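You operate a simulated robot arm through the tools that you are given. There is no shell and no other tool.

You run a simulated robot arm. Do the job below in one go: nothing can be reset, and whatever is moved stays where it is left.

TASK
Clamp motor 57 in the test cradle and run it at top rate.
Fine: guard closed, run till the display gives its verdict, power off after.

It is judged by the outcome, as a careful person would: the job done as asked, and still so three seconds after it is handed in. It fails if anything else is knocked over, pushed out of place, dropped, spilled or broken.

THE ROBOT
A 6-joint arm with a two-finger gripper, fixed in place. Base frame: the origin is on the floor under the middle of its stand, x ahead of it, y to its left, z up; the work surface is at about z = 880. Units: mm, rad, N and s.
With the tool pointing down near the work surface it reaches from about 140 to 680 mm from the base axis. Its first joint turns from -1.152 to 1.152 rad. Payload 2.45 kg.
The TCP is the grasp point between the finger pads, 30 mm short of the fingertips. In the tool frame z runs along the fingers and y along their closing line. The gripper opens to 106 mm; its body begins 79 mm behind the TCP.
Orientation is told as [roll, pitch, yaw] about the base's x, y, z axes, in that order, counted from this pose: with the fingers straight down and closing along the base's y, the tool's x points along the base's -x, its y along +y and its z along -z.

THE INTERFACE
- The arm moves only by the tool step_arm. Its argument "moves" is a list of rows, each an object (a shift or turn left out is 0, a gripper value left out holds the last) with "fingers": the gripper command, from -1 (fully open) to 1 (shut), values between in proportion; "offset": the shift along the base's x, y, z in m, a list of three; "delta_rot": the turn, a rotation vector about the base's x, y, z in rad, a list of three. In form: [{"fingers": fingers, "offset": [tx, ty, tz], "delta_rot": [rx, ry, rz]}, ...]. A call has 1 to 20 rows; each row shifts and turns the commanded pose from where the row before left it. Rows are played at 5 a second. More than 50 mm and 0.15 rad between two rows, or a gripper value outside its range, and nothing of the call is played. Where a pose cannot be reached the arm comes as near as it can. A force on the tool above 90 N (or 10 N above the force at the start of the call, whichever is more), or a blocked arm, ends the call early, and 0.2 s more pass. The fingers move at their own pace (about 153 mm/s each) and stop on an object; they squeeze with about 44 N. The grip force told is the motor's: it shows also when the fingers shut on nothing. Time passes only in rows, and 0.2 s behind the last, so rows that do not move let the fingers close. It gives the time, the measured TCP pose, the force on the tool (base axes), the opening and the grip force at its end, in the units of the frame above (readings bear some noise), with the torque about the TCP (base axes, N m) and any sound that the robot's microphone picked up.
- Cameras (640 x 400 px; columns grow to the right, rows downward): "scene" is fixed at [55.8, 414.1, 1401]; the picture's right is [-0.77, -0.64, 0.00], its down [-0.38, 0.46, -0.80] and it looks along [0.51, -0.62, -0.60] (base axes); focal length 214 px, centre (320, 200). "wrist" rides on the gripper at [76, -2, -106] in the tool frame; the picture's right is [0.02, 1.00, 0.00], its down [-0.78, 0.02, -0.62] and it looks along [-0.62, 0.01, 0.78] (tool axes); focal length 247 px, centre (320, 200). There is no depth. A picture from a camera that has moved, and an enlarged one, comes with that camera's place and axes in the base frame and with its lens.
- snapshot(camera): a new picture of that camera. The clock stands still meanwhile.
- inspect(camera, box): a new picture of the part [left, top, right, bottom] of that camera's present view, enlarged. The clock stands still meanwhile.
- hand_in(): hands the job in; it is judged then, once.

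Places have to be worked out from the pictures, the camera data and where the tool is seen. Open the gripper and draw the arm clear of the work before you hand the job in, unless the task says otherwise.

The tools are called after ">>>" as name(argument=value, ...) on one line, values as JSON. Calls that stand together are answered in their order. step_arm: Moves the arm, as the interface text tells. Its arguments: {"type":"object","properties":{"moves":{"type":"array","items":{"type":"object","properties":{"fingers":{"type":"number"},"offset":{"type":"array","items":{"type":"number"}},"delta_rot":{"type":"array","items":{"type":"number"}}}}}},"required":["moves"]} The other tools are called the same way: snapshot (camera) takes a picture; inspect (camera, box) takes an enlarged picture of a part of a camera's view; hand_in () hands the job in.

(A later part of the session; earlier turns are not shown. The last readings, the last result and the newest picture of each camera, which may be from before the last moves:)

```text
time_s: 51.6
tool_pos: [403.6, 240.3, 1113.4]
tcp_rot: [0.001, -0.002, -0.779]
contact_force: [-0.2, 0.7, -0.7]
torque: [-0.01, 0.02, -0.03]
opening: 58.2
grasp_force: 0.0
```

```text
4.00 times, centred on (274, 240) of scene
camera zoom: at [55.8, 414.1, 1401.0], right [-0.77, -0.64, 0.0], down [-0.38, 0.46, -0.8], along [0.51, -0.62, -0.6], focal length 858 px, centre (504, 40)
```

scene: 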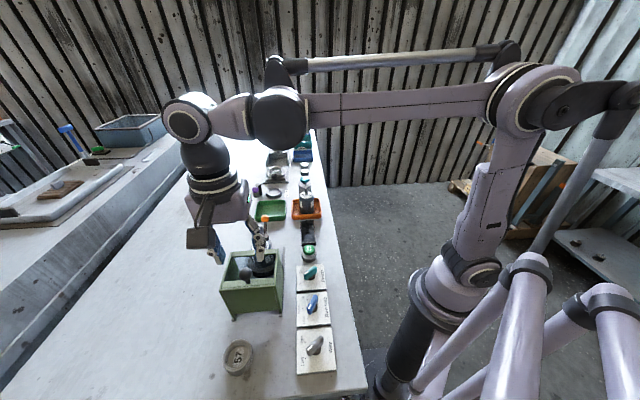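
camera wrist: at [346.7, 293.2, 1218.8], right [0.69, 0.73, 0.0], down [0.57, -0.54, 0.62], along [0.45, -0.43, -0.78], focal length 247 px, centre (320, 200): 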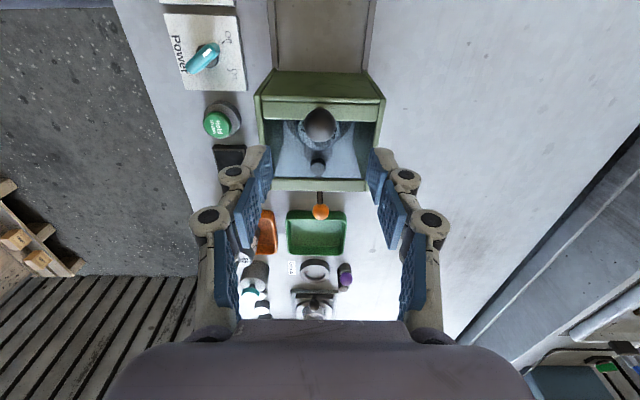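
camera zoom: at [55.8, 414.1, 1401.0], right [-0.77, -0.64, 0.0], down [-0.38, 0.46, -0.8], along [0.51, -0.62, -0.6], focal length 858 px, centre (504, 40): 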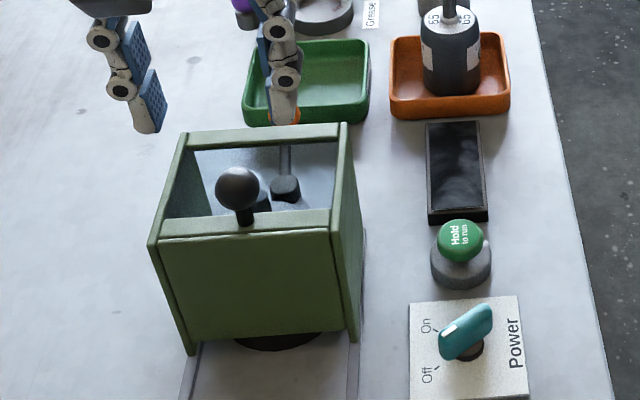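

The guard is closed over the motor. Next the rate dial, at about (232,228), pointing to Low (≈105°); Top is about 120° clockwise. I move above it, turning the gripper to yaw +105° so that its pads lie along the handle.

>>> step_arm(moves=[{"fingers": 0.05, "offset": [-0.0095, -0.0007, 0], "delta_rot": [0, 0, 0.145]}, {"offset": [-0.0095, -0.0007, 0], "delta_rot": [0, 0, 0.145]}, {"offset": [-0.0095, -0.0007, 0], "delta_rot": [0, 0, 0.145]}, {"offset": [-0.0095, -0.0007, 0], "delta_rot": [0, 0, 0.145]}, {"offset": [-0.0095, -0.0007, 0], "delta_rot": [0, 0, 0.145]}, {"offset": [-0.0095, -0.0007, 0], "delta_rot": [0, 0, 0.145]}, {"offset": [-0.0095, -0.0007, -0.005], "delta_rot": [0, 0, 0.145]}, {"offset": [-0.0095, -0.0007, -0.005], "delta_rot": [0, 0, 0.145]}, {"offset": [-0.0095, -0.0007, -0.005], "delta_rot": [0, 0, 0.145]}, {"offset": [-0.0095, -0.0007, -0.005], "delta_rot": [0, 0, 0.145]}, {"offset": [-0.0095, -0.0007, -0.005], "delta_rot": [0, 0, 0.145]}, {"offset": [-0.0095, -0.0007, -0.005], "delta_rot": [0, 0, 0.145]}, {"offset": [-0.0095, -0.0007, -0.005], "delta_rot": [0, 0, 0.145]}, {"offset": [-0.0095, -0.0007, -0.005], "delta_rot": [0, 0, 0.145]}, {"offset": [-0.0095, -0.0007, -0.005], "delta_rot": [0, 0, 0.145]}, {"offset": [-0.0095, -0.0007, -0.005], "delta_rot": [0, 0, 0.145]}, {"offset": [-0.0095, -0.0007, 0], "delta_rot": [0, 0, 0.145]}, {"offset": [-0.0095, -0.0007, 0], "delta_rot": [0, 0, 0.145]}, {}])

>>> snapshot(camera="wrist")

>>> snapshot(camera="scene")

```text
time_s: 55.6
tool_pos: [233.9, 226.3, 1061.7]
tcp_rot: [0.0, -0.003, 1.833]
contact_force: [0.0, -0.1, -0.1]
torque: [0.0, 0.01, -0.02]
opening: 50.6
grasp_force: 0.2
```

```text
taken
camera wrist: at [254.2, 154.1, 1167.5], right [-0.96, -0.28, 0.0], down [-0.22, 0.75, 0.62], along [-0.18, 0.6, -0.78], focal length 247 px, centre (320, 200)
```

wrist: 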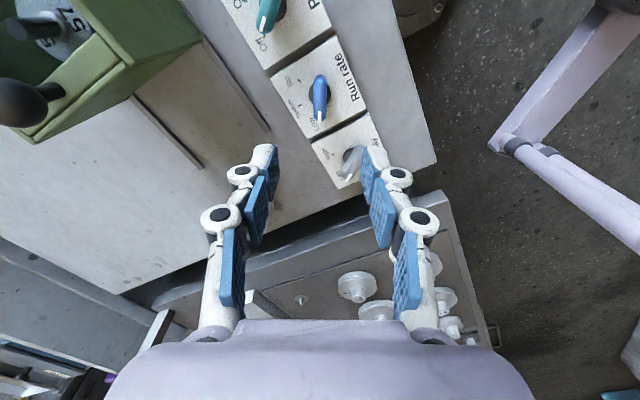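

```text
taken
```

scene: 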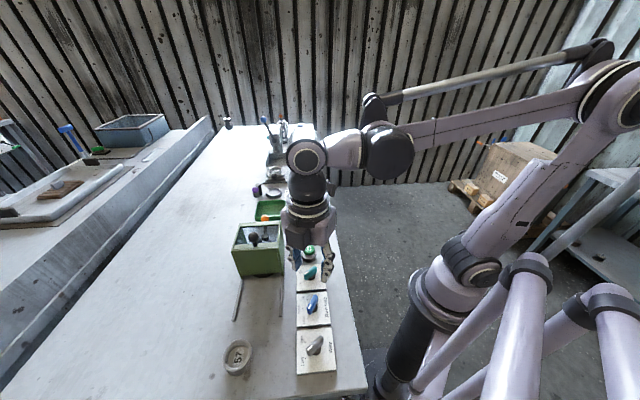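

Yaw 105° is reachable and the blue handle lies in line with the tool. I enlarge to find its exact place.

>>> inspect(camera="wrist", box=[250, 30, 390, 150])

```text
3.33 times, centred on (320, 90) of wrist
camera zoom: at [254.2, 154.1, 1167.5], right [-0.96, -0.28, 0.0], down [-0.22, 0.75, 0.62], along [-0.18, 0.6, -0.78], focal length 823 px, centre (320, 567)
```

zoom: 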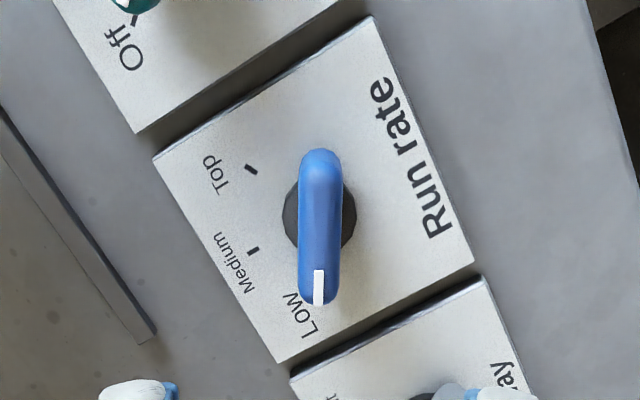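

The dial's axis lies right under the TCP and its handle top at about z=902, ~14 mm above its base. I descend to TCP z≈940 and check.

>>> step_arm(moves=[{"offset": [0, 0, -0.04]}, {"offset": [0, 0, -0.04]}, {"offset": [0, 0, -0.04]}, {}])

>>> snapshot(camera="wrist")

>>> inspect(camera="scene", box=[260, 250, 388, 350])

```text
time_s: 56.6
tool_pos: [231.6, 227.3, 942.3]
tcp_rot: [0.003, -0.001, 1.833]
contact_force: [-0.1, 0.3, 0.2]
torque: [0.0, -0.06, 0.01]
opening: 50.1
grasp_force: 0.0
```

```text
taken
camera wrist: at [253.9, 154.2, 1048.0], right [-0.96, -0.28, 0.0], down [-0.22, 0.75, 0.62], along [-0.18, 0.6, -0.78], focal length 247 px, centre (320, 200)
```

wrist: 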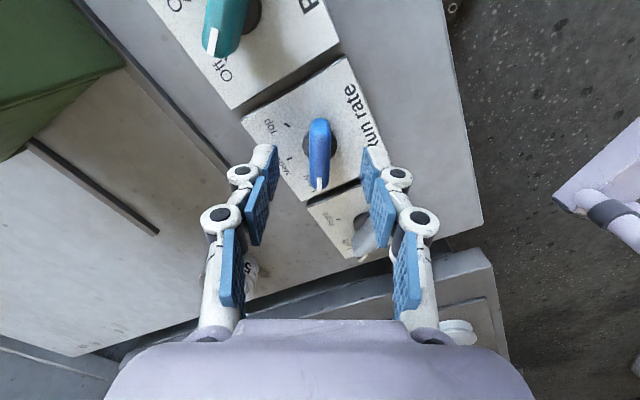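

```text
4.00 times, centred on (324, 300) of scene
camera zoom: at [55.8, 414.1, 1401.0], right [-0.77, -0.64, 0.0], down [-0.38, 0.46, -0.8], along [0.51, -0.62, -0.6], focal length 858 px, centre (304, -200)
```

zoom: 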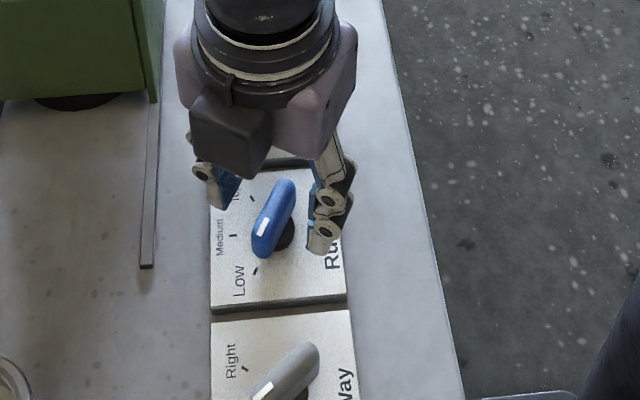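

The handle is centred between the open pads. I lower further in small steps to bring the pads beside the handle.

>>> step_arm(moves=[{"offset": [0, 0, -0.01]}, {"offset": [0, 0, -0.005]}, {"offset": [0, 0, -0.003]}, {}])

>>> inspect(camera="scene", box=[280, 260, 360, 330])

>>> snapshot(camera="wrist")

```text
time_s: 57.6
tool_pos: [232.9, 227.5, 923.5]
tcp_rot: [0.002, -0.003, 1.832]
contact_force: [0.2, -0.6, 0.0]
torque: [0.0, 0.03, -0.01]
opening: 50.4
grasp_force: 0.1
```

```text
5.71 times, centred on (320, 295) of scene
camera zoom: at [55.8, 414.1, 1401.0], right [-0.77, -0.64, 0.0], down [-0.38, 0.46, -0.8], along [0.51, -0.62, -0.6], focal length 1226 px, centre (320, -343)
```

zoom: 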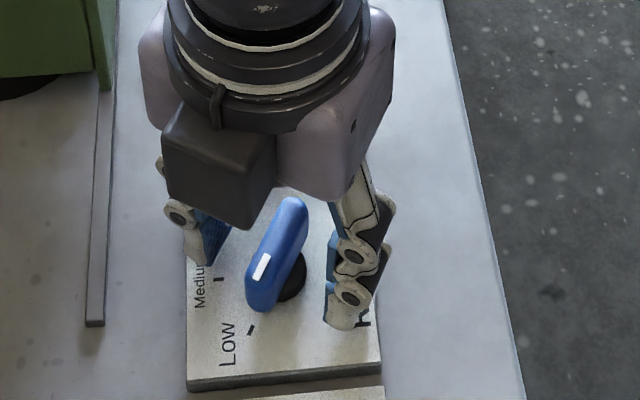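

```text
taken
camera wrist: at [253.8, 154.0, 1029.4], right [-0.96, -0.28, 0.0], down [-0.22, 0.75, 0.62], along [-0.18, 0.6, -0.78], focal length 247 px, centre (320, 200)
```

wrist: 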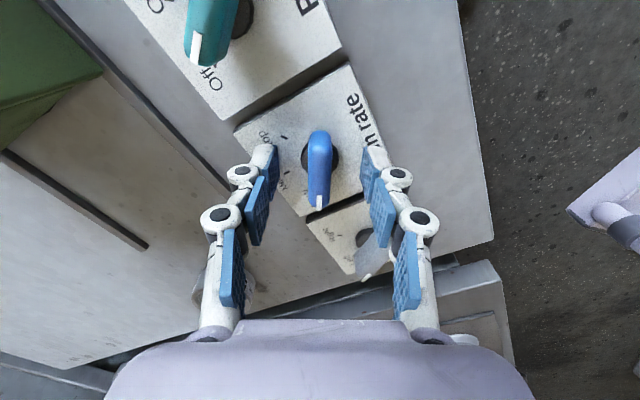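

The pads are beside the handle with no contact yet. I close on it.

>>> step_arm(moves=[{"fingers": 1}, {}, {}, {}])

>>> snapshot(camera="wrist")

```text
time_s: 58.6
tool_pos: [233.3, 227.2, 923.2]
tcp_rot: [0.001, -0.004, 1.831]
contact_force: [2.4, 0.8, 10.4]
torque: [-0.12, -0.1, 0.02]
opening: 12.4
grasp_force: 39.2
```

```text
taken
camera wrist: at [253.9, 154.1, 1029.7], right [-0.96, -0.28, 0.0], down [-0.22, 0.75, 0.62], along [-0.17, 0.6, -0.78], focal length 247 px, centre (320, 200)
```

wrist: 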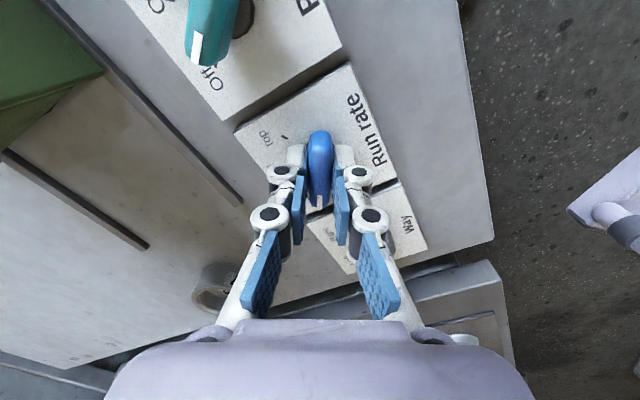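

Handle gripped (12.4 mm). I turn clockwise, first 0.7 rad, checking the torque.

>>> step_arm(moves=[{"delta_rot": [0, 0, -0.14]}, {"delta_rot": [0, 0, -0.14]}, {"delta_rot": [0, 0, -0.14]}, {"delta_rot": [0, 0, -0.14]}, {"delta_rot": [0, 0, -0.14]}, {}])

>>> snapshot(camera="wrist")

```text
time_s: 60.0
tool_pos: [232.1, 227.4, 923.1]
tcp_rot: [0.001, -0.003, 1.129]
contact_force: [11.3, 3.8, -28.7]
torque: [-0.17, -0.21, 0.04]
opening: 12.8
grasp_force: 39.6
```

```text
taken
camera wrist: at [201.9, 157.4, 1029.6], right [-0.91, 0.41, 0.0], down [0.32, 0.71, 0.62], along [0.25, 0.57, -0.78], focal length 247 px, centre (320, 200)
```

wrist: 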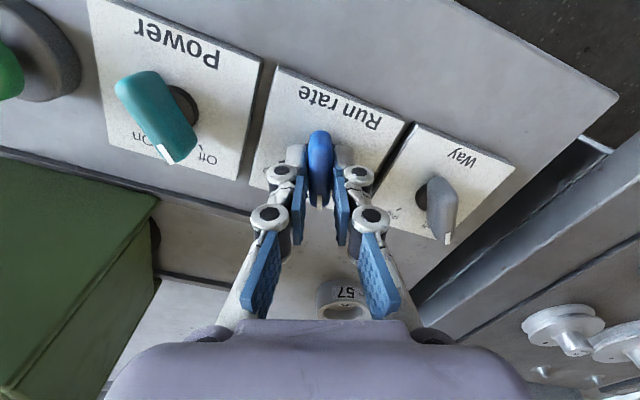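

The dial turns with the hand (now past the middle of Low–Medium). I ease the vertical load slightly and continue to the Top mark.

>>> step_arm(moves=[{"offset": [0.0005, 0, -0.0015], "delta_rot": [0, 0, -0.139]}, {"delta_rot": [0, 0, -0.139]}, {"delta_rot": [0, 0, -0.139]}, {"delta_rot": [0, 0, -0.139]}, {"delta_rot": [0, 0, -0.139]}, {"delta_rot": [0, 0, -0.139]}, {"delta_rot": [0, 0, -0.139]}, {"delta_rot": [0, 0, -0.139]}, {}])

>>> snapshot(camera="wrist")

```text
time_s: 62.0
tool_pos: [233.0, 226.5, 923.0]
tcp_rot: [0.001, -0.004, 0.017]
contact_force: [16.7, -4.7, 22.5]
torque: [-0.18, 0.32, -0.06]
opening: 12.5
grasp_force: 38.8
```

```text
taken
camera wrist: at [156.5, 223.7, 1028.5], right [-0.04, 1.0, 0.0], down [0.78, 0.03, 0.62], along [0.62, 0.02, -0.78], focal length 247 px, centre (320, 200)
```

wrist: 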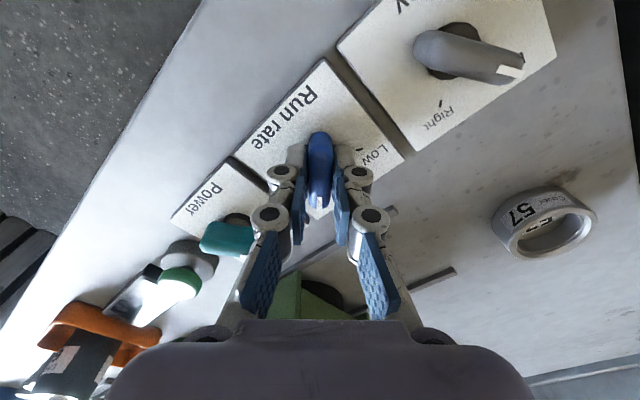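

Torque stays low; the handle points to about 1°, and Top lies at about −15°. I turn the remaining 0.278 rad.

>>> step_arm(moves=[{"delta_rot": [0, 0, -0.139]}, {"delta_rot": [0, 0, -0.139]}, {}])

>>> inspect(camera="scene", box=[280, 260, 360, 330])

>>> inspect(camera="wrist", box=[240, 60, 400, 220])

```text
time_s: 62.8
tool_pos: [233.0, 226.3, 922.5]
tcp_rot: [0.0, -0.004, -0.259]
contact_force: [11.0, -6.3, 35.0]
torque: [-0.22, -0.49, 0.0]
opening: 12.8
grasp_force: 40.2
```

```text
5.71 times, centred on (320, 295) of scene
camera zoom: at [55.9, 413.7, 1401.2], right [-0.77, -0.64, 0.0], down [-0.38, 0.46, -0.8], along [0.51, -0.62, -0.6], focal length 1226 px, centre (320, -343)
```

zoom: 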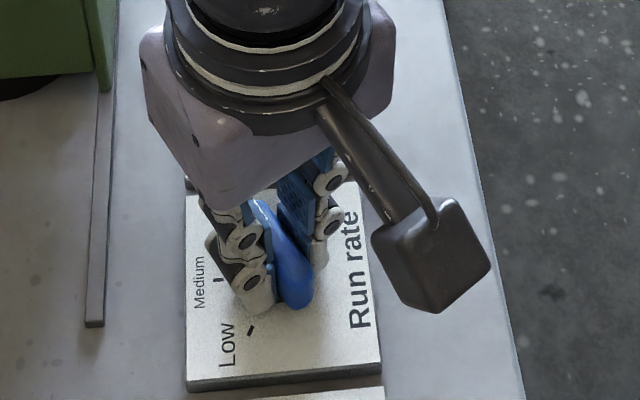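

```text
2.50 times, centred on (320, 140) of wrist
camera zoom: at [158.4, 244.6, 1028.3], right [0.23, 0.97, 0.0], down [0.76, -0.18, 0.62], along [0.61, -0.15, -0.78], focal length 617 px, centre (320, 350)
```

zoom: 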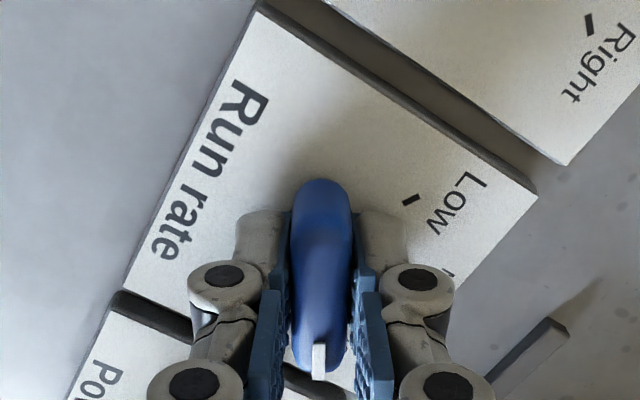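

The handle turned to about −15°. I open the fingers and rise to check where the pointer stands.

>>> step_arm(moves=[{"offset": [0, 0, 0.002]}, {"fingers": 0.1}, {}, {"offset": [0, 0, 0.03]}, {"offset": [0, 0, 0.045]}, {"offset": [0, 0, 0.045]}, {}])

>>> inspect(camera="wrist", box=[240, 30, 400, 150])

>>> inspect(camera="scene", box=[280, 260, 360, 330])

```text
time_s: 64.4
tool_pos: [232.9, 225.4, 1045.3]
tcp_rot: [0.0, -0.002, -0.255]
contact_force: [0.4, 0.0, -0.3]
torque: [0.0, -0.06, 0.03]
opening: 47.8
grasp_force: 0.1
```

```text
3.33 times, centred on (320, 90) of wrist
camera zoom: at [156.8, 244.2, 1151.2], right [0.23, 0.97, 0.0], down [0.76, -0.18, 0.62], along [0.61, -0.14, -0.78], focal length 823 px, centre (320, 567)
```

zoom: 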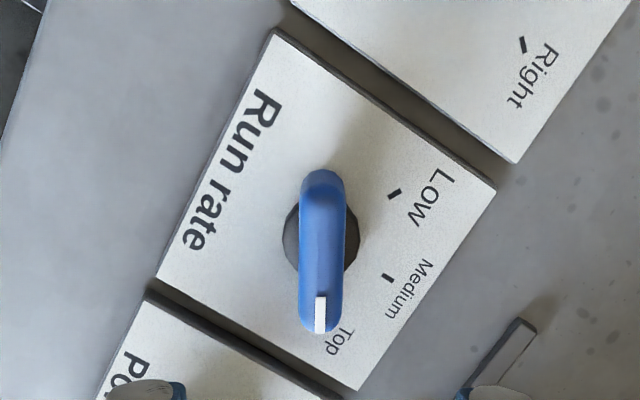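

```text
5.71 times, centred on (320, 295) of scene
camera zoom: at [55.8, 414.1, 1401.0], right [-0.77, -0.64, 0.0], down [-0.38, 0.46, -0.8], along [0.51, -0.62, -0.6], focal length 1226 px, centre (320, -343)
```

zoom: 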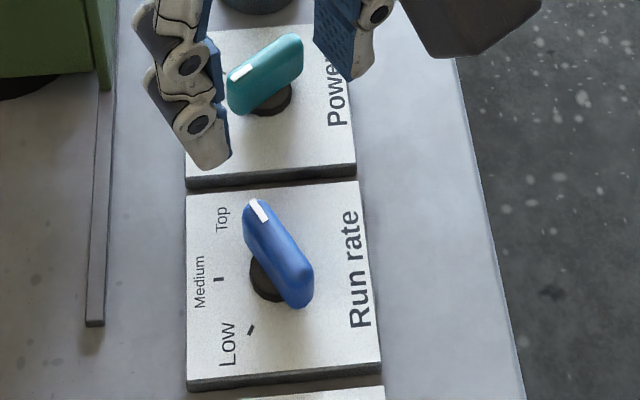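

The pointer now stands on Top. Next the power switch: I move over it, about (290.5,168), turning to yaw +80° to line up with its Off position.

>>> step_arm(moves=[{"offset": [0.0048, -0.0048, 0.001], "delta_rot": [0, 0, 0.1376]}, {"offset": [0.0048, -0.0048, 0.001], "delta_rot": [0, 0, 0.1376]}, {"offset": [0.0048, -0.0048, 0.001], "delta_rot": [0, 0, 0.1376]}, {"offset": [0.0048, -0.0048, 0.001], "delta_rot": [0, 0, 0.1376]}, {"offset": [0.0048, -0.0048, 0.001], "delta_rot": [0, 0, 0.1376]}, {"offset": [0.0048, -0.0048, 0.001], "delta_rot": [0, 0, 0.1376]}, {"offset": [0.0048, -0.0048, 0.001], "delta_rot": [0, 0, 0.1376]}, {"offset": [0.0048, -0.0048, 0.001], "delta_rot": [0, 0, 0.1376]}, {"offset": [0.0048, -0.0048, 0.001], "delta_rot": [0, 0, 0.1376]}, {"offset": [0.0048, -0.0048, 0.001], "delta_rot": [0, 0, 0.1376]}, {"offset": [0.0048, -0.0048, 0.001], "delta_rot": [0, 0, 0.1376]}, {"offset": [0.0048, -0.0048, 0.001], "delta_rot": [0, 0, 0.1376]}, {}])

>>> inspect(camera="wrist", box=[240, 30, 400, 150])

>>> snapshot(camera="wrist")

```text
time_s: 67.2
tool_pos: [289.8, 168.6, 1056.4]
tcp_rot: [0.001, -0.001, 1.394]
contact_force: [0.3, 0.0, 0.0]
torque: [-0.02, 0.0, -0.01]
opening: 48.0
grasp_force: 0.1
```

```text
3.33 times, centred on (320, 90) of wrist
camera zoom: at [278.4, 94.5, 1161.9], right [-0.99, 0.15, 0.0], down [0.12, 0.77, 0.62], along [0.09, 0.62, -0.78], focal length 823 px, centre (320, 567)
```

zoom: 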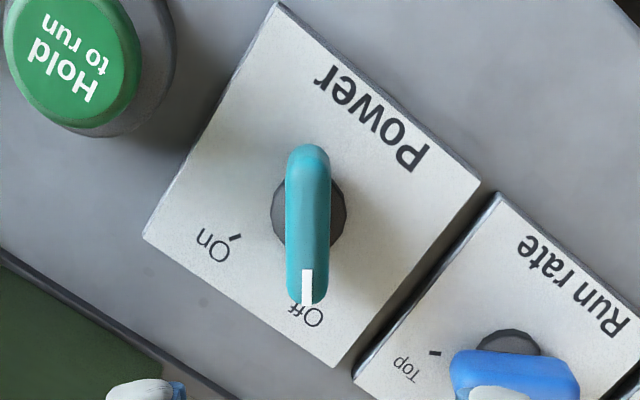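

```text
taken
camera wrist: at [278.4, 94.5, 1161.9], right [-0.99, 0.15, 0.0], down [0.12, 0.77, 0.62], along [0.09, 0.62, -0.78], focal length 247 px, centre (320, 200)
```

wrist: 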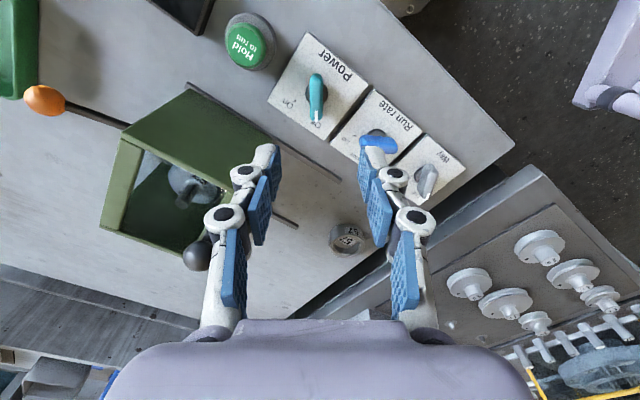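

The teal handle is in line but about 4 mm off to +x and 2 mm toward −y from the TCP. I correct and descend to z≈941, then check.

>>> step_arm(moves=[{"offset": [0.0035, -0.0022, -0.03]}, {"offset": [0, 0, -0.043]}, {"offset": [0, 0, -0.042]}, {}])

>>> inspect(camera="wrist", box=[220, 80, 420, 220])

>>> inspect(camera="scene", box=[250, 220, 350, 310])

```text
time_s: 68.2
tool_pos: [293.5, 166.6, 942.0]
tcp_rot: [0.001, -0.002, 1.392]
contact_force: [0.2, 0.8, -0.6]
torque: [0.0, 0.0, -0.01]
opening: 47.6
grasp_force: 0.0
```

```text
2.86 times, centred on (320, 150) of wrist
camera zoom: at [281.8, 91.2, 1049.0], right [-0.99, 0.16, 0.0], down [0.12, 0.77, 0.62], along [0.1, 0.62, -0.78], focal length 706 px, centre (320, 343)
```

zoom: 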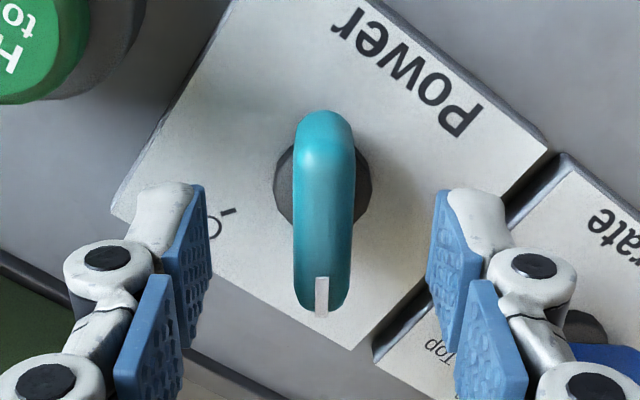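

```text
4.44 times, centred on (300, 265) of scene
camera zoom: at [55.8, 414.1, 1401.0], right [-0.77, -0.64, 0.0], down [-0.38, 0.46, -0.8], along [0.51, -0.62, -0.6], focal length 953 px, centre (409, -89)
```

zoom: 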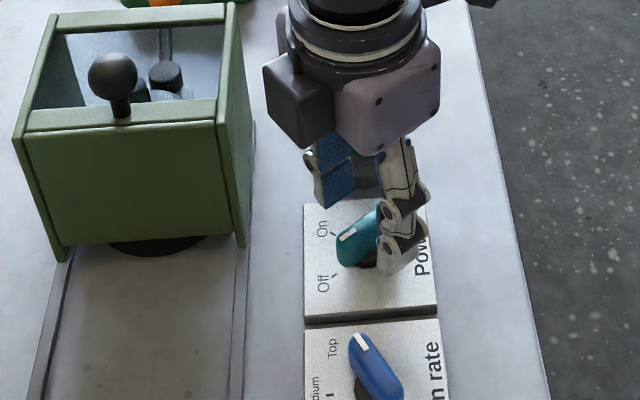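

Well centred. I go down the remaining 18 mm and grip the handle.

>>> step_arm(moves=[{"offset": [0, 0, -0.01]}, {"offset": [0, 0, -0.005]}, {"offset": [0, 0, -0.003]}, {}, {"fingers": 1}, {}, {}, {}])

>>> snapshot(camera="wrist")

```text
time_s: 70.0
tool_pos: [292.3, 166.2, 924.6]
tcp_rot: [0.003, -0.003, 1.395]
contact_force: [-8.5, 1.8, -4.5]
torque: [0.0, 0.26, 0.0]
opening: 12.9
grasp_force: 39.4
```

```text
taken
camera wrist: at [281.4, 91.4, 1030.1], right [-0.99, 0.15, 0.0], down [0.12, 0.77, 0.62], along [0.09, 0.62, -0.78], focal length 247 px, centre (320, 200)
```

wrist: 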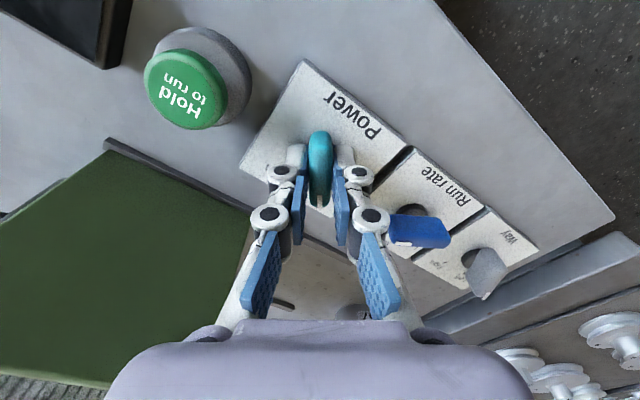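

Handle gripped. I turn it clockwise about 70° toward On, relaxing the small side load as I go.

>>> step_arm(moves=[{"offset": [-0.0006, 0, 0], "delta_rot": [0, 0, -0.1356]}, {"delta_rot": [0, 0, -0.1356]}, {"delta_rot": [0, 0, -0.1356]}, {"delta_rot": [0, 0, -0.1356]}, {"delta_rot": [0, 0, -0.1356]}, {"delta_rot": [0, 0, -0.1356]}, {"delta_rot": [0, 0, -0.1356]}, {}])

>>> snapshot(camera="wrist")

>>> inspect(camera="scene", box=[250, 200, 350, 300])

```text
time_s: 71.8
tool_pos: [294.1, 165.7, 923.9]
tcp_rot: [0.002, -0.004, 0.442]
contact_force: [3.2, -8.2, 40.3]
torque: [-0.38, 0.11, -0.01]
opening: 12.7
grasp_force: 39.1
```

```text
taken
camera wrist: at [224.5, 132.6, 1029.4], right [-0.45, 0.89, 0.0], down [0.7, 0.35, 0.62], along [0.56, 0.28, -0.78], focal length 247 px, centre (320, 200)
```

wrist: 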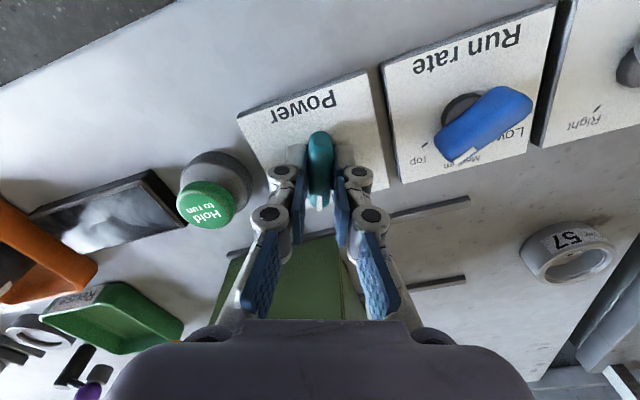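

```text
4.00 times, centred on (300, 250) of scene
camera zoom: at [55.6, 413.6, 1401.2], right [-0.77, -0.64, 0.0], down [-0.38, 0.46, -0.8], along [0.51, -0.62, -0.6], focal length 858 px, centre (400, 0)
```

zoom: 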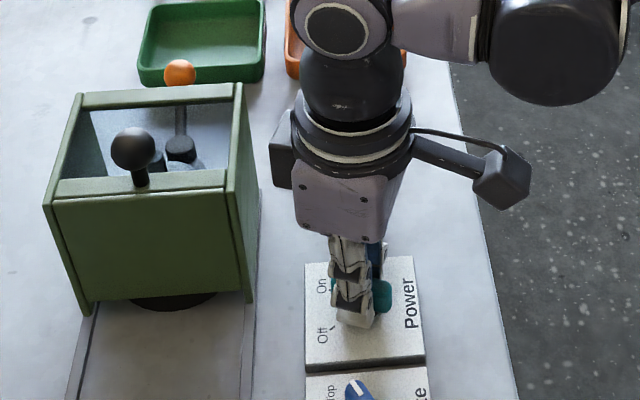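

Turned 54° so far. The 40 N vertical load should be eased, and I check the rate dial still stands on Top.

>>> inspect(camera="wrist", box=[380, 40, 560, 190])

>>> step_arm(moves=[{"offset": [0, -0.0004, 0.0025], "delta_rot": [0, 0, -0.09]}, {"delta_rot": [0, 0, -0.09]}, {"delta_rot": [0, 0, -0.09]}, {}])

>>> inspect(camera="scene", box=[250, 200, 350, 300])

```text
2.67 times, centred on (470, 115) of wrist
camera zoom: at [224.5, 132.6, 1029.4], right [-0.45, 0.89, 0.0], down [0.7, 0.35, 0.62], along [0.56, 0.28, -0.78], focal length 659 px, centre (-80, 427)
```

zoom: 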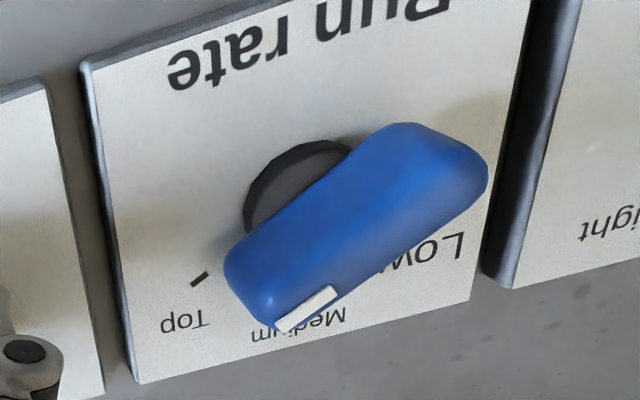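

```text
time_s: 72.8
tool_pos: [294.4, 166.7, 925.5]
tcp_rot: [0.001, -0.001, 0.173]
contact_force: [2.5, -8.6, -35.5]
torque: [-0.18, -0.15, 0.07]
opening: 12.9
grasp_force: 39.2
```

```text
4.00 times, centred on (300, 250) of scene
camera zoom: at [56.2, 414.0, 1401.0], right [-0.77, -0.64, 0.0], down [-0.38, 0.46, -0.8], along [0.51, -0.62, -0.6], focal length 858 px, centre (400, 0)
```

zoom: 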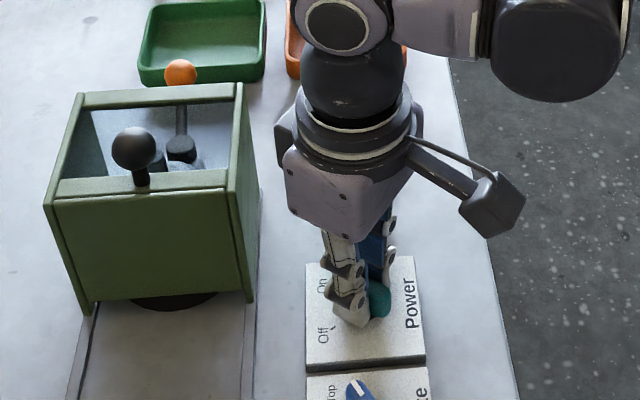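

>>> snapshot(camera="wrist")

>>> inspect(camera="wrist", box=[240, 60, 400, 220])

```text
taken
camera wrist: at [218.1, 151.9, 1031.6], right [-0.19, 0.98, 0.0], down [0.77, 0.15, 0.62], along [0.61, 0.12, -0.78], focal length 247 px, centre (320, 200)
```

wrist: 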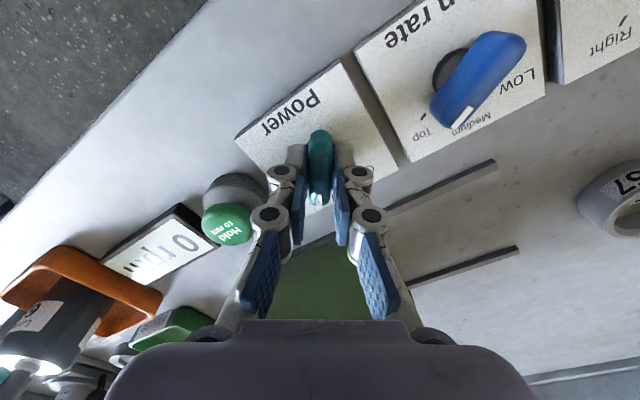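

```text
2.50 times, centred on (320, 140) of wrist
camera zoom: at [218.1, 151.9, 1031.6], right [-0.19, 0.98, 0.0], down [0.77, 0.15, 0.62], along [0.61, 0.12, -0.78], focal length 617 px, centre (320, 350)
```

zoom: 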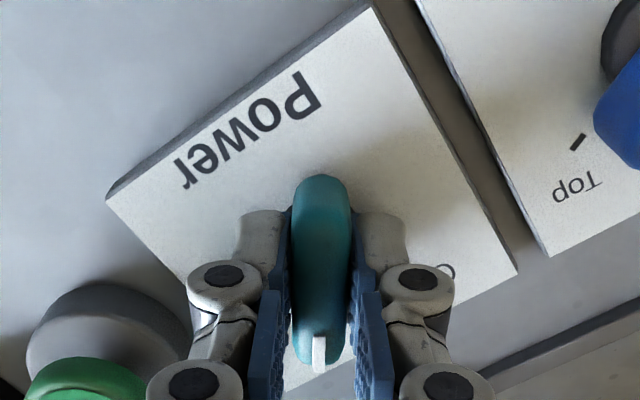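

The display is lit: "0 rpm" – power is on. I release the switch and rise.

>>> step_arm(moves=[{"offset": [0, 0.0003, -0.0015]}, {"fingers": 0.1}, {}, {"offset": [0, 0, 0.03]}, {"offset": [0, 0, 0.045]}, {"offset": [0, 0, 0.045]}, {}])

>>> snapshot(camera="wrist")

>>> inspect(camera="scene", box=[260, 220, 350, 330])

```text
time_s: 74.4
tool_pos: [293.6, 165.2, 1045.7]
tcp_rot: [0.002, -0.004, 0.176]
contact_force: [0.2, 0.2, -0.2]
torque: [-0.01, 0.02, 0.0]
opening: 47.7
grasp_force: 0.2
```

```text
taken
camera wrist: at [216.9, 151.5, 1152.1], right [-0.19, 0.98, 0.0], down [0.77, 0.15, 0.62], along [0.61, 0.12, -0.78], focal length 247 px, centre (320, 200)
```

wrist: 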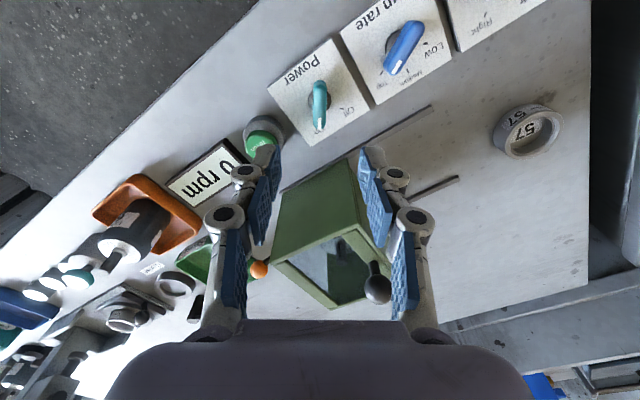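

```text
3.64 times, centred on (305, 275) of scene
camera zoom: at [55.8, 414.1, 1401.0], right [-0.77, -0.64, 0.0], down [-0.38, 0.46, -0.8], along [0.51, -0.62, -0.6], focal length 780 px, centre (374, -73)
```

zoom: 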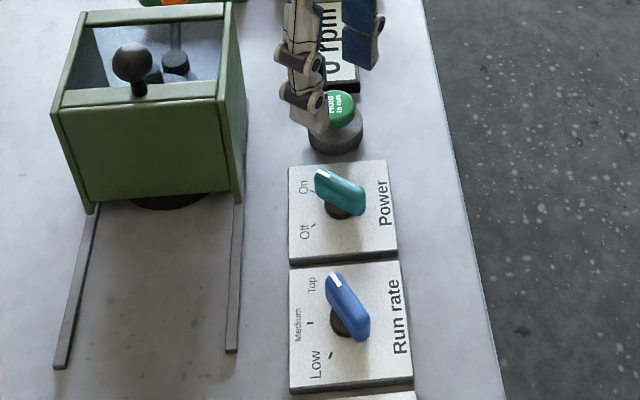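

Power is On, rate on Top. Now I close the fingers and move above the hold‑to‑run button (≈(341,112)) with yaw 0, so the display stays visible to the wrist camera.

>>> step_arm(moves=[{"fingers": 1, "offset": [0.016, -0.018, 0.005], "delta_rot": [0, 0, -0.088]}, {"offset": [0.016, -0.018, 0.005], "delta_rot": [0, 0, -0.088]}, {"offset": [0.015, -0.017, 0.005]}, {}])

>>> snapshot(camera="wrist")

>>> inspect(camera="wrist", box=[240, 40, 400, 160])

```text
time_s: 75.4
tool_pos: [341.6, 112.2, 1060.1]
tcp_rot: [0.002, -0.001, -0.004]
contact_force: [-0.6, 0.1, -0.3]
torque: [-0.01, 0.01, -0.02]
opening: 0.0
grasp_force: 28.1
```

```text
taken
camera wrist: at [264.3, 111.6, 1166.0], right [-0.02, 1.0, 0.0], down [0.78, 0.01, 0.62], along [0.62, 0.01, -0.78], focal length 247 px, centre (320, 200)
```

wrist: 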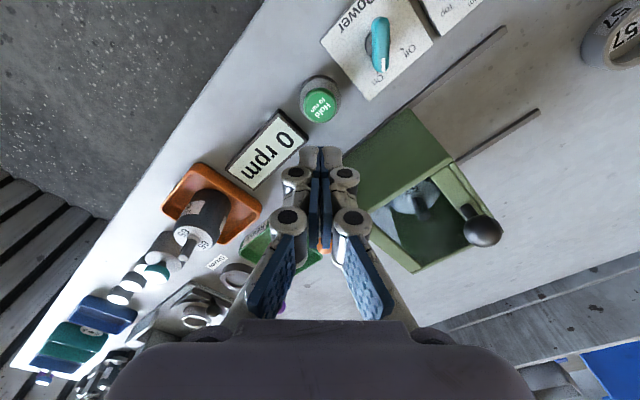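

```text
3.33 times, centred on (320, 100) of wrist
camera zoom: at [264.3, 111.6, 1166.0], right [-0.02, 1.0, 0.0], down [0.78, 0.01, 0.62], along [0.62, 0.01, -0.78], focal length 823 px, centre (320, 533)
```

zoom: 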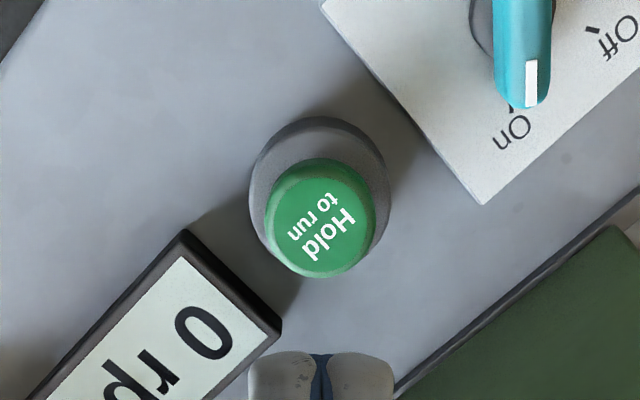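

The button cap is at about (343,112.5), top near z≈918. I shift 1.5 mm and come down to about 12 mm above it.

>>> step_arm(moves=[{"offset": [0.0015, 0.0003, -0.03]}, {"offset": [0, 0, -0.035]}, {"offset": [0, 0, -0.035]}, {}])

>>> snapshot(camera="wrist")

>>> inspect(camera="scene", box=[270, 200, 350, 280])

```text
time_s: 76.4
tool_pos: [341.9, 113.7, 957.2]
tcp_rot: [0.0, -0.003, -0.003]
contact_force: [-0.4, -0.9, 0.3]
torque: [0.02, -0.03, 0.02]
opening: 0.1
grasp_force: 29.2
```

```text
taken
camera wrist: at [264.5, 113.2, 1063.8], right [-0.02, 1.0, 0.0], down [0.78, 0.01, 0.62], along [0.62, 0.01, -0.78], focal length 247 px, centre (320, 200)
```

wrist: 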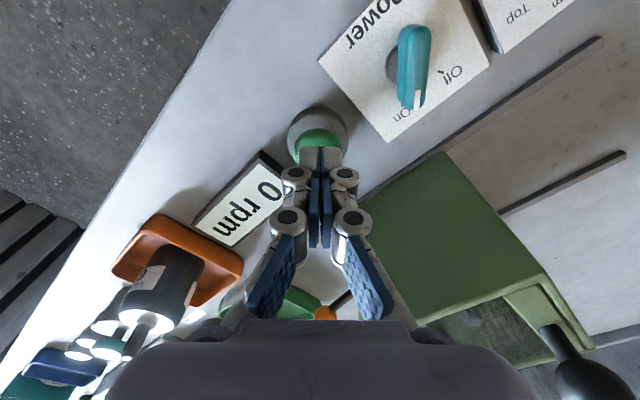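

```text
5.00 times, centred on (310, 240) of scene
camera zoom: at [55.8, 414.1, 1401.0], right [-0.77, -0.64, 0.0], down [-0.38, 0.46, -0.8], along [0.51, -0.62, -0.6], focal length 1072 px, centre (370, 0)
```

zoom: 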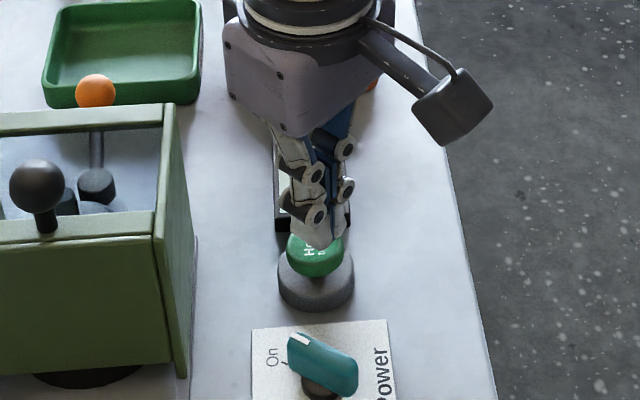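

The display stays readable past the fingers. I lower in small steps to find the button.

>>> step_arm(moves=[{"offset": [0.0005, 0, -0.003]}, {"offset": [0, 0, -0.003]}, {"offset": [0, 0, -0.003]}, {}])

>>> inspect(camera="wrist", box=[160, 90, 400, 260])

```text
time_s: 77.4
tool_pos: [342.6, 114.0, 948.9]
tcp_rot: [0.003, -0.003, -0.003]
contact_force: [-0.2, -1.2, -0.2]
torque: [0.01, -0.01, -0.01]
opening: 0.0
grasp_force: 28.2
```

```text
2.35 times, centred on (280, 175) of wrist
camera zoom: at [265.6, 112.9, 1055.8], right [-0.02, 1.0, 0.0], down [0.78, 0.01, 0.62], along [0.62, 0.01, -0.78], focal length 581 px, centre (414, 259)
```

zoom: 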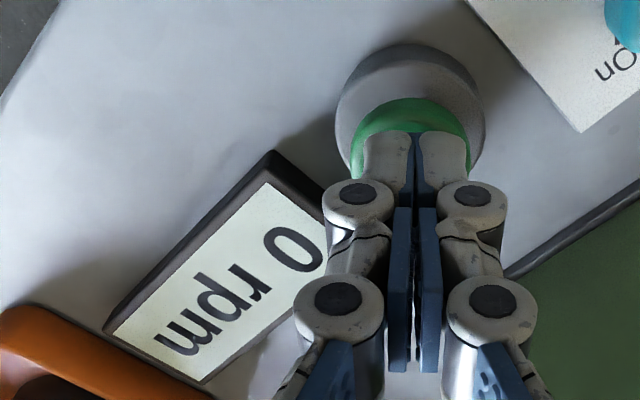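

>>> step_arm(moves=[{"offset": [0, 0, -0.002]}, {"offset": [0, 0, -0.002]}, {}])

>>> inspect(camera="wrist", box=[160, 90, 400, 260])

```text
time_s: 78.2
tool_pos: [344.0, 114.5, 944.9]
tcp_rot: [0.003, -0.004, -0.003]
contact_force: [0.1, 0.1, -0.8]
torque: [-0.03, 0.01, -0.03]
opening: 0.0
grasp_force: 29.1
```

```text
2.35 times, centred on (280, 175) of wrist
camera zoom: at [265.4, 113.5, 1052.0], right [-0.02, 1.0, 0.0], down [0.78, 0.01, 0.62], along [0.62, 0.01, -0.78], focal length 581 px, centre (414, 259)
```

zoom: 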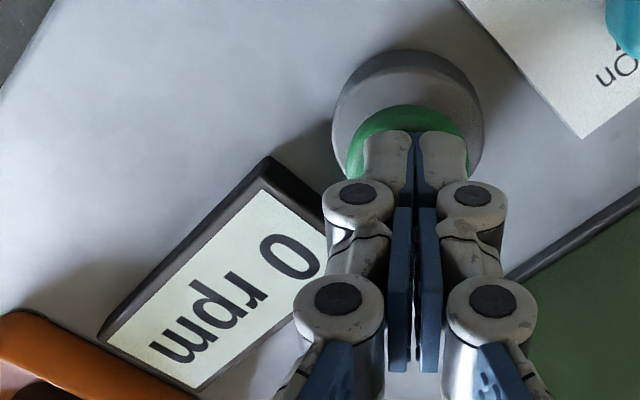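

No touch yet at tip height ≈915. I continue down in 1.5–2 mm steps.

>>> step_arm(moves=[{"offset": [0, 0, -0.002]}, {"offset": [0, 0, -0.002]}, {}])

>>> inspect(camera="wrist", box=[160, 90, 400, 260])

```text
time_s: 79.0
tool_pos: [344.3, 114.5, 942.5]
tcp_rot: [0.003, -0.002, -0.001]
contact_force: [-0.2, 1.4, 0.9]
torque: [0.02, 0.03, 0.0]
opening: 6.0
grasp_force: 28.9
```

```text
2.35 times, centred on (280, 175) of wrist
camera zoom: at [266.2, 113.3, 1047.8], right [-0.02, 1.0, 0.0], down [0.78, 0.01, 0.62], along [0.62, 0.01, -0.78], focal length 581 px, centre (414, 259)
```

zoom: 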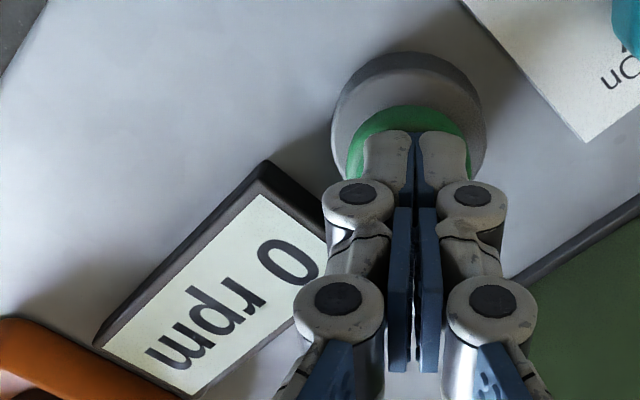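

The opening reads 6 mm, so the tips may be just touching the cap. I continue gently.

>>> step_arm(moves=[{"offset": [0, 0, -0.0015]}, {}])

>>> inspect(camera="wrist", box=[160, 90, 400, 260])

>>> inspect(camera="scene", box=[280, 215, 340, 275])

```text
time_s: 79.6
tool_pos: [344.0, 115.4, 940.1]
tcp_rot: [0.002, -0.002, -0.002]
contact_force: [1.0, 0.1, 0.7]
torque: [-0.01, 0.01, 0.0]
opening: 5.9
grasp_force: 28.7
```

```text
2.35 times, centred on (280, 175) of wrist
camera zoom: at [266.1, 113.2, 1046.8], right [-0.02, 1.0, 0.0], down [0.78, 0.01, 0.62], along [0.62, 0.01, -0.78], focal length 581 px, centre (414, 259)
```

zoom: 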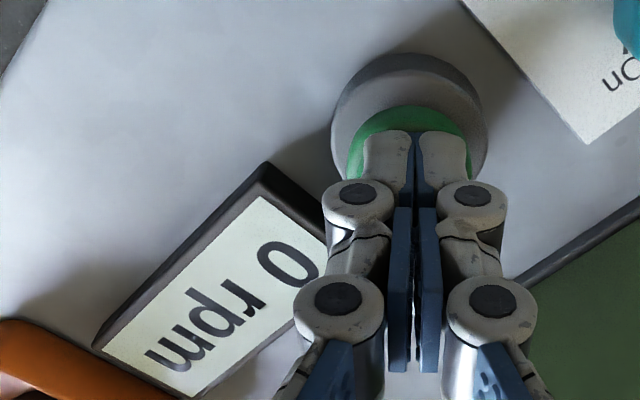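

```text
6.67 times, centred on (310, 245) of scene
camera zoom: at [55.8, 414.1, 1401.0], right [-0.77, -0.64, 0.0], down [-0.38, 0.46, -0.8], along [0.51, -0.62, -0.6], focal length 1430 px, centre (387, -100)
```

zoom: 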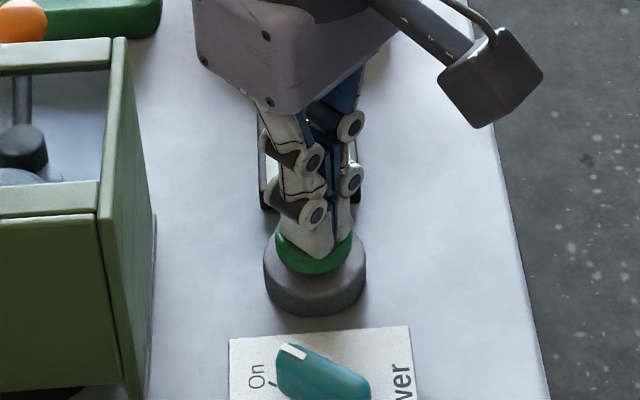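

>>> step_arm(moves=[{"offset": [0, 0, -0.0015]}, {}, {}])

>>> inspect(camera="wrist", box=[160, 90, 400, 260])

```text
time_s: 80.4
tool_pos: [342.7, 115.0, 938.8]
tcp_rot: [0.001, -0.002, -0.001]
contact_force: [0.9, -0.6, 2.2]
torque: [-0.01, 0.01, -0.03]
opening: 5.9
grasp_force: 28.7
heard: click
```

```text
2.35 times, centred on (280, 175) of wrist
camera zoom: at [265.9, 113.4, 1045.0], right [-0.02, 1.0, 0.0], down [0.78, 0.01, 0.62], along [0.62, 0.01, -0.78], focal length 581 px, centre (414, 259)
```

zoom: 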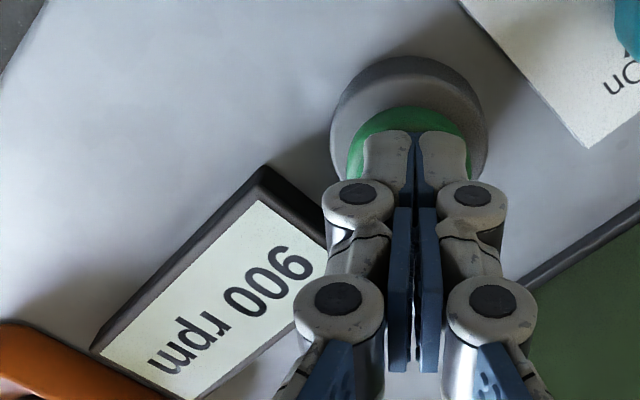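

A click, and the display climbs to "900 rpm": the motor runs. I press 0.7 mm more for a safe hold and wait.

>>> step_arm(moves=[{"offset": [0, 0, -0.0007]}, {}, {}, {}, {}, {}, {}, {}, {}, {}])

>>> inspect(camera="wrist", box=[160, 90, 400, 260])

```text
time_s: 82.6
tool_pos: [343.3, 115.8, 938.5]
tcp_rot: [0.002, -0.002, -0.002]
contact_force: [-0.7, 0.7, 2.6]
torque: [-0.01, 0.05, 0.0]
opening: 6.0
grasp_force: 28.3
```

```text
2.35 times, centred on (280, 175) of wrist
camera zoom: at [265.8, 113.5, 1044.5], right [-0.02, 1.0, 0.0], down [0.78, 0.01, 0.62], along [0.62, 0.01, -0.78], focal length 581 px, centre (414, 259)
```

zoom: 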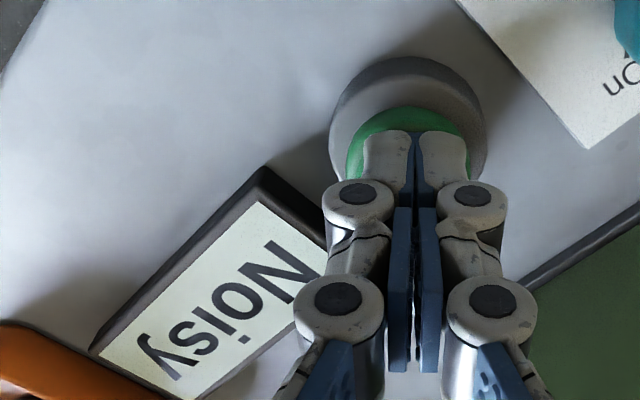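

The display gives its verdict: "Noisy". I hold a moment longer to make sure it's steady.

>>> step_arm(moves=[{}, {}, {}, {}, {}])

>>> inspect(camera="wrist", box=[160, 90, 400, 260])

```text
time_s: 83.8
tool_pos: [342.0, 115.6, 940.1]
tcp_rot: [0.001, 0.0, -0.001]
contact_force: [-0.5, 0.0, 2.2]
torque: [0.01, 0.07, 0.03]
opening: 5.8
grasp_force: 29.2
```

```text
2.35 times, centred on (280, 175) of wrist
camera zoom: at [265.9, 113.5, 1044.5], right [-0.02, 1.0, 0.0], down [0.78, 0.01, 0.62], along [0.62, 0.01, -0.78], focal length 581 px, centre (414, 259)
```

zoom: 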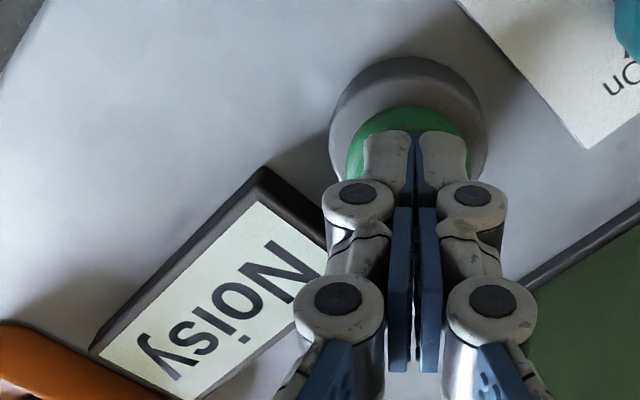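

Verdict is steady: "Noisy". I release the button by rising straight up.

>>> step_arm(moves=[{"offset": [0, 0, 0.01]}, {"offset": [0, 0, 0.03]}, {"offset": [0, 0, 0.035]}, {"offset": [0, 0, 0.035]}, {}])

>>> snapshot(camera="wrist")

>>> snapshot(camera="scene")

```text
time_s: 85.0
tool_pos: [343.4, 113.0, 1047.5]
tcp_rot: [0.003, -0.002, -0.002]
contact_force: [-0.2, 0.0, -0.3]
torque: [0.03, 0.0, 0.0]
opening: 0.2
grasp_force: 28.7
```

```text
taken
camera wrist: at [264.9, 112.4, 1155.2], right [-0.02, 1.0, 0.0], down [0.78, 0.01, 0.62], along [0.62, 0.01, -0.78], focal length 247 px, centre (320, 200)
```

wrist: 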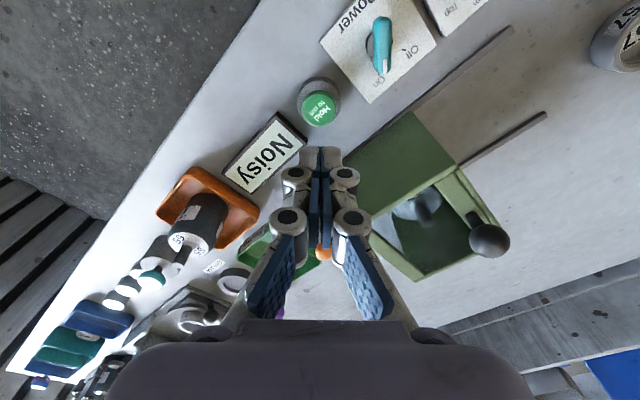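

```text
taken
```

scene: 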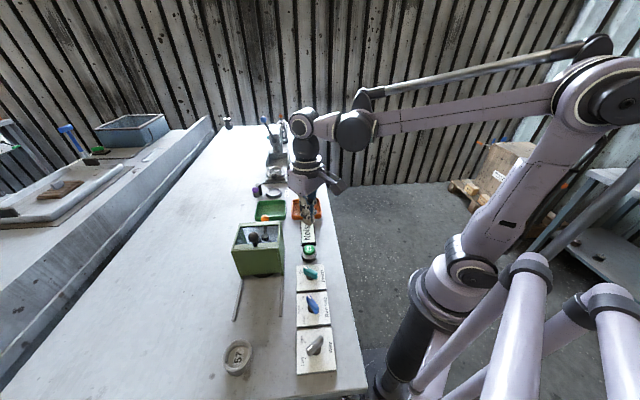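

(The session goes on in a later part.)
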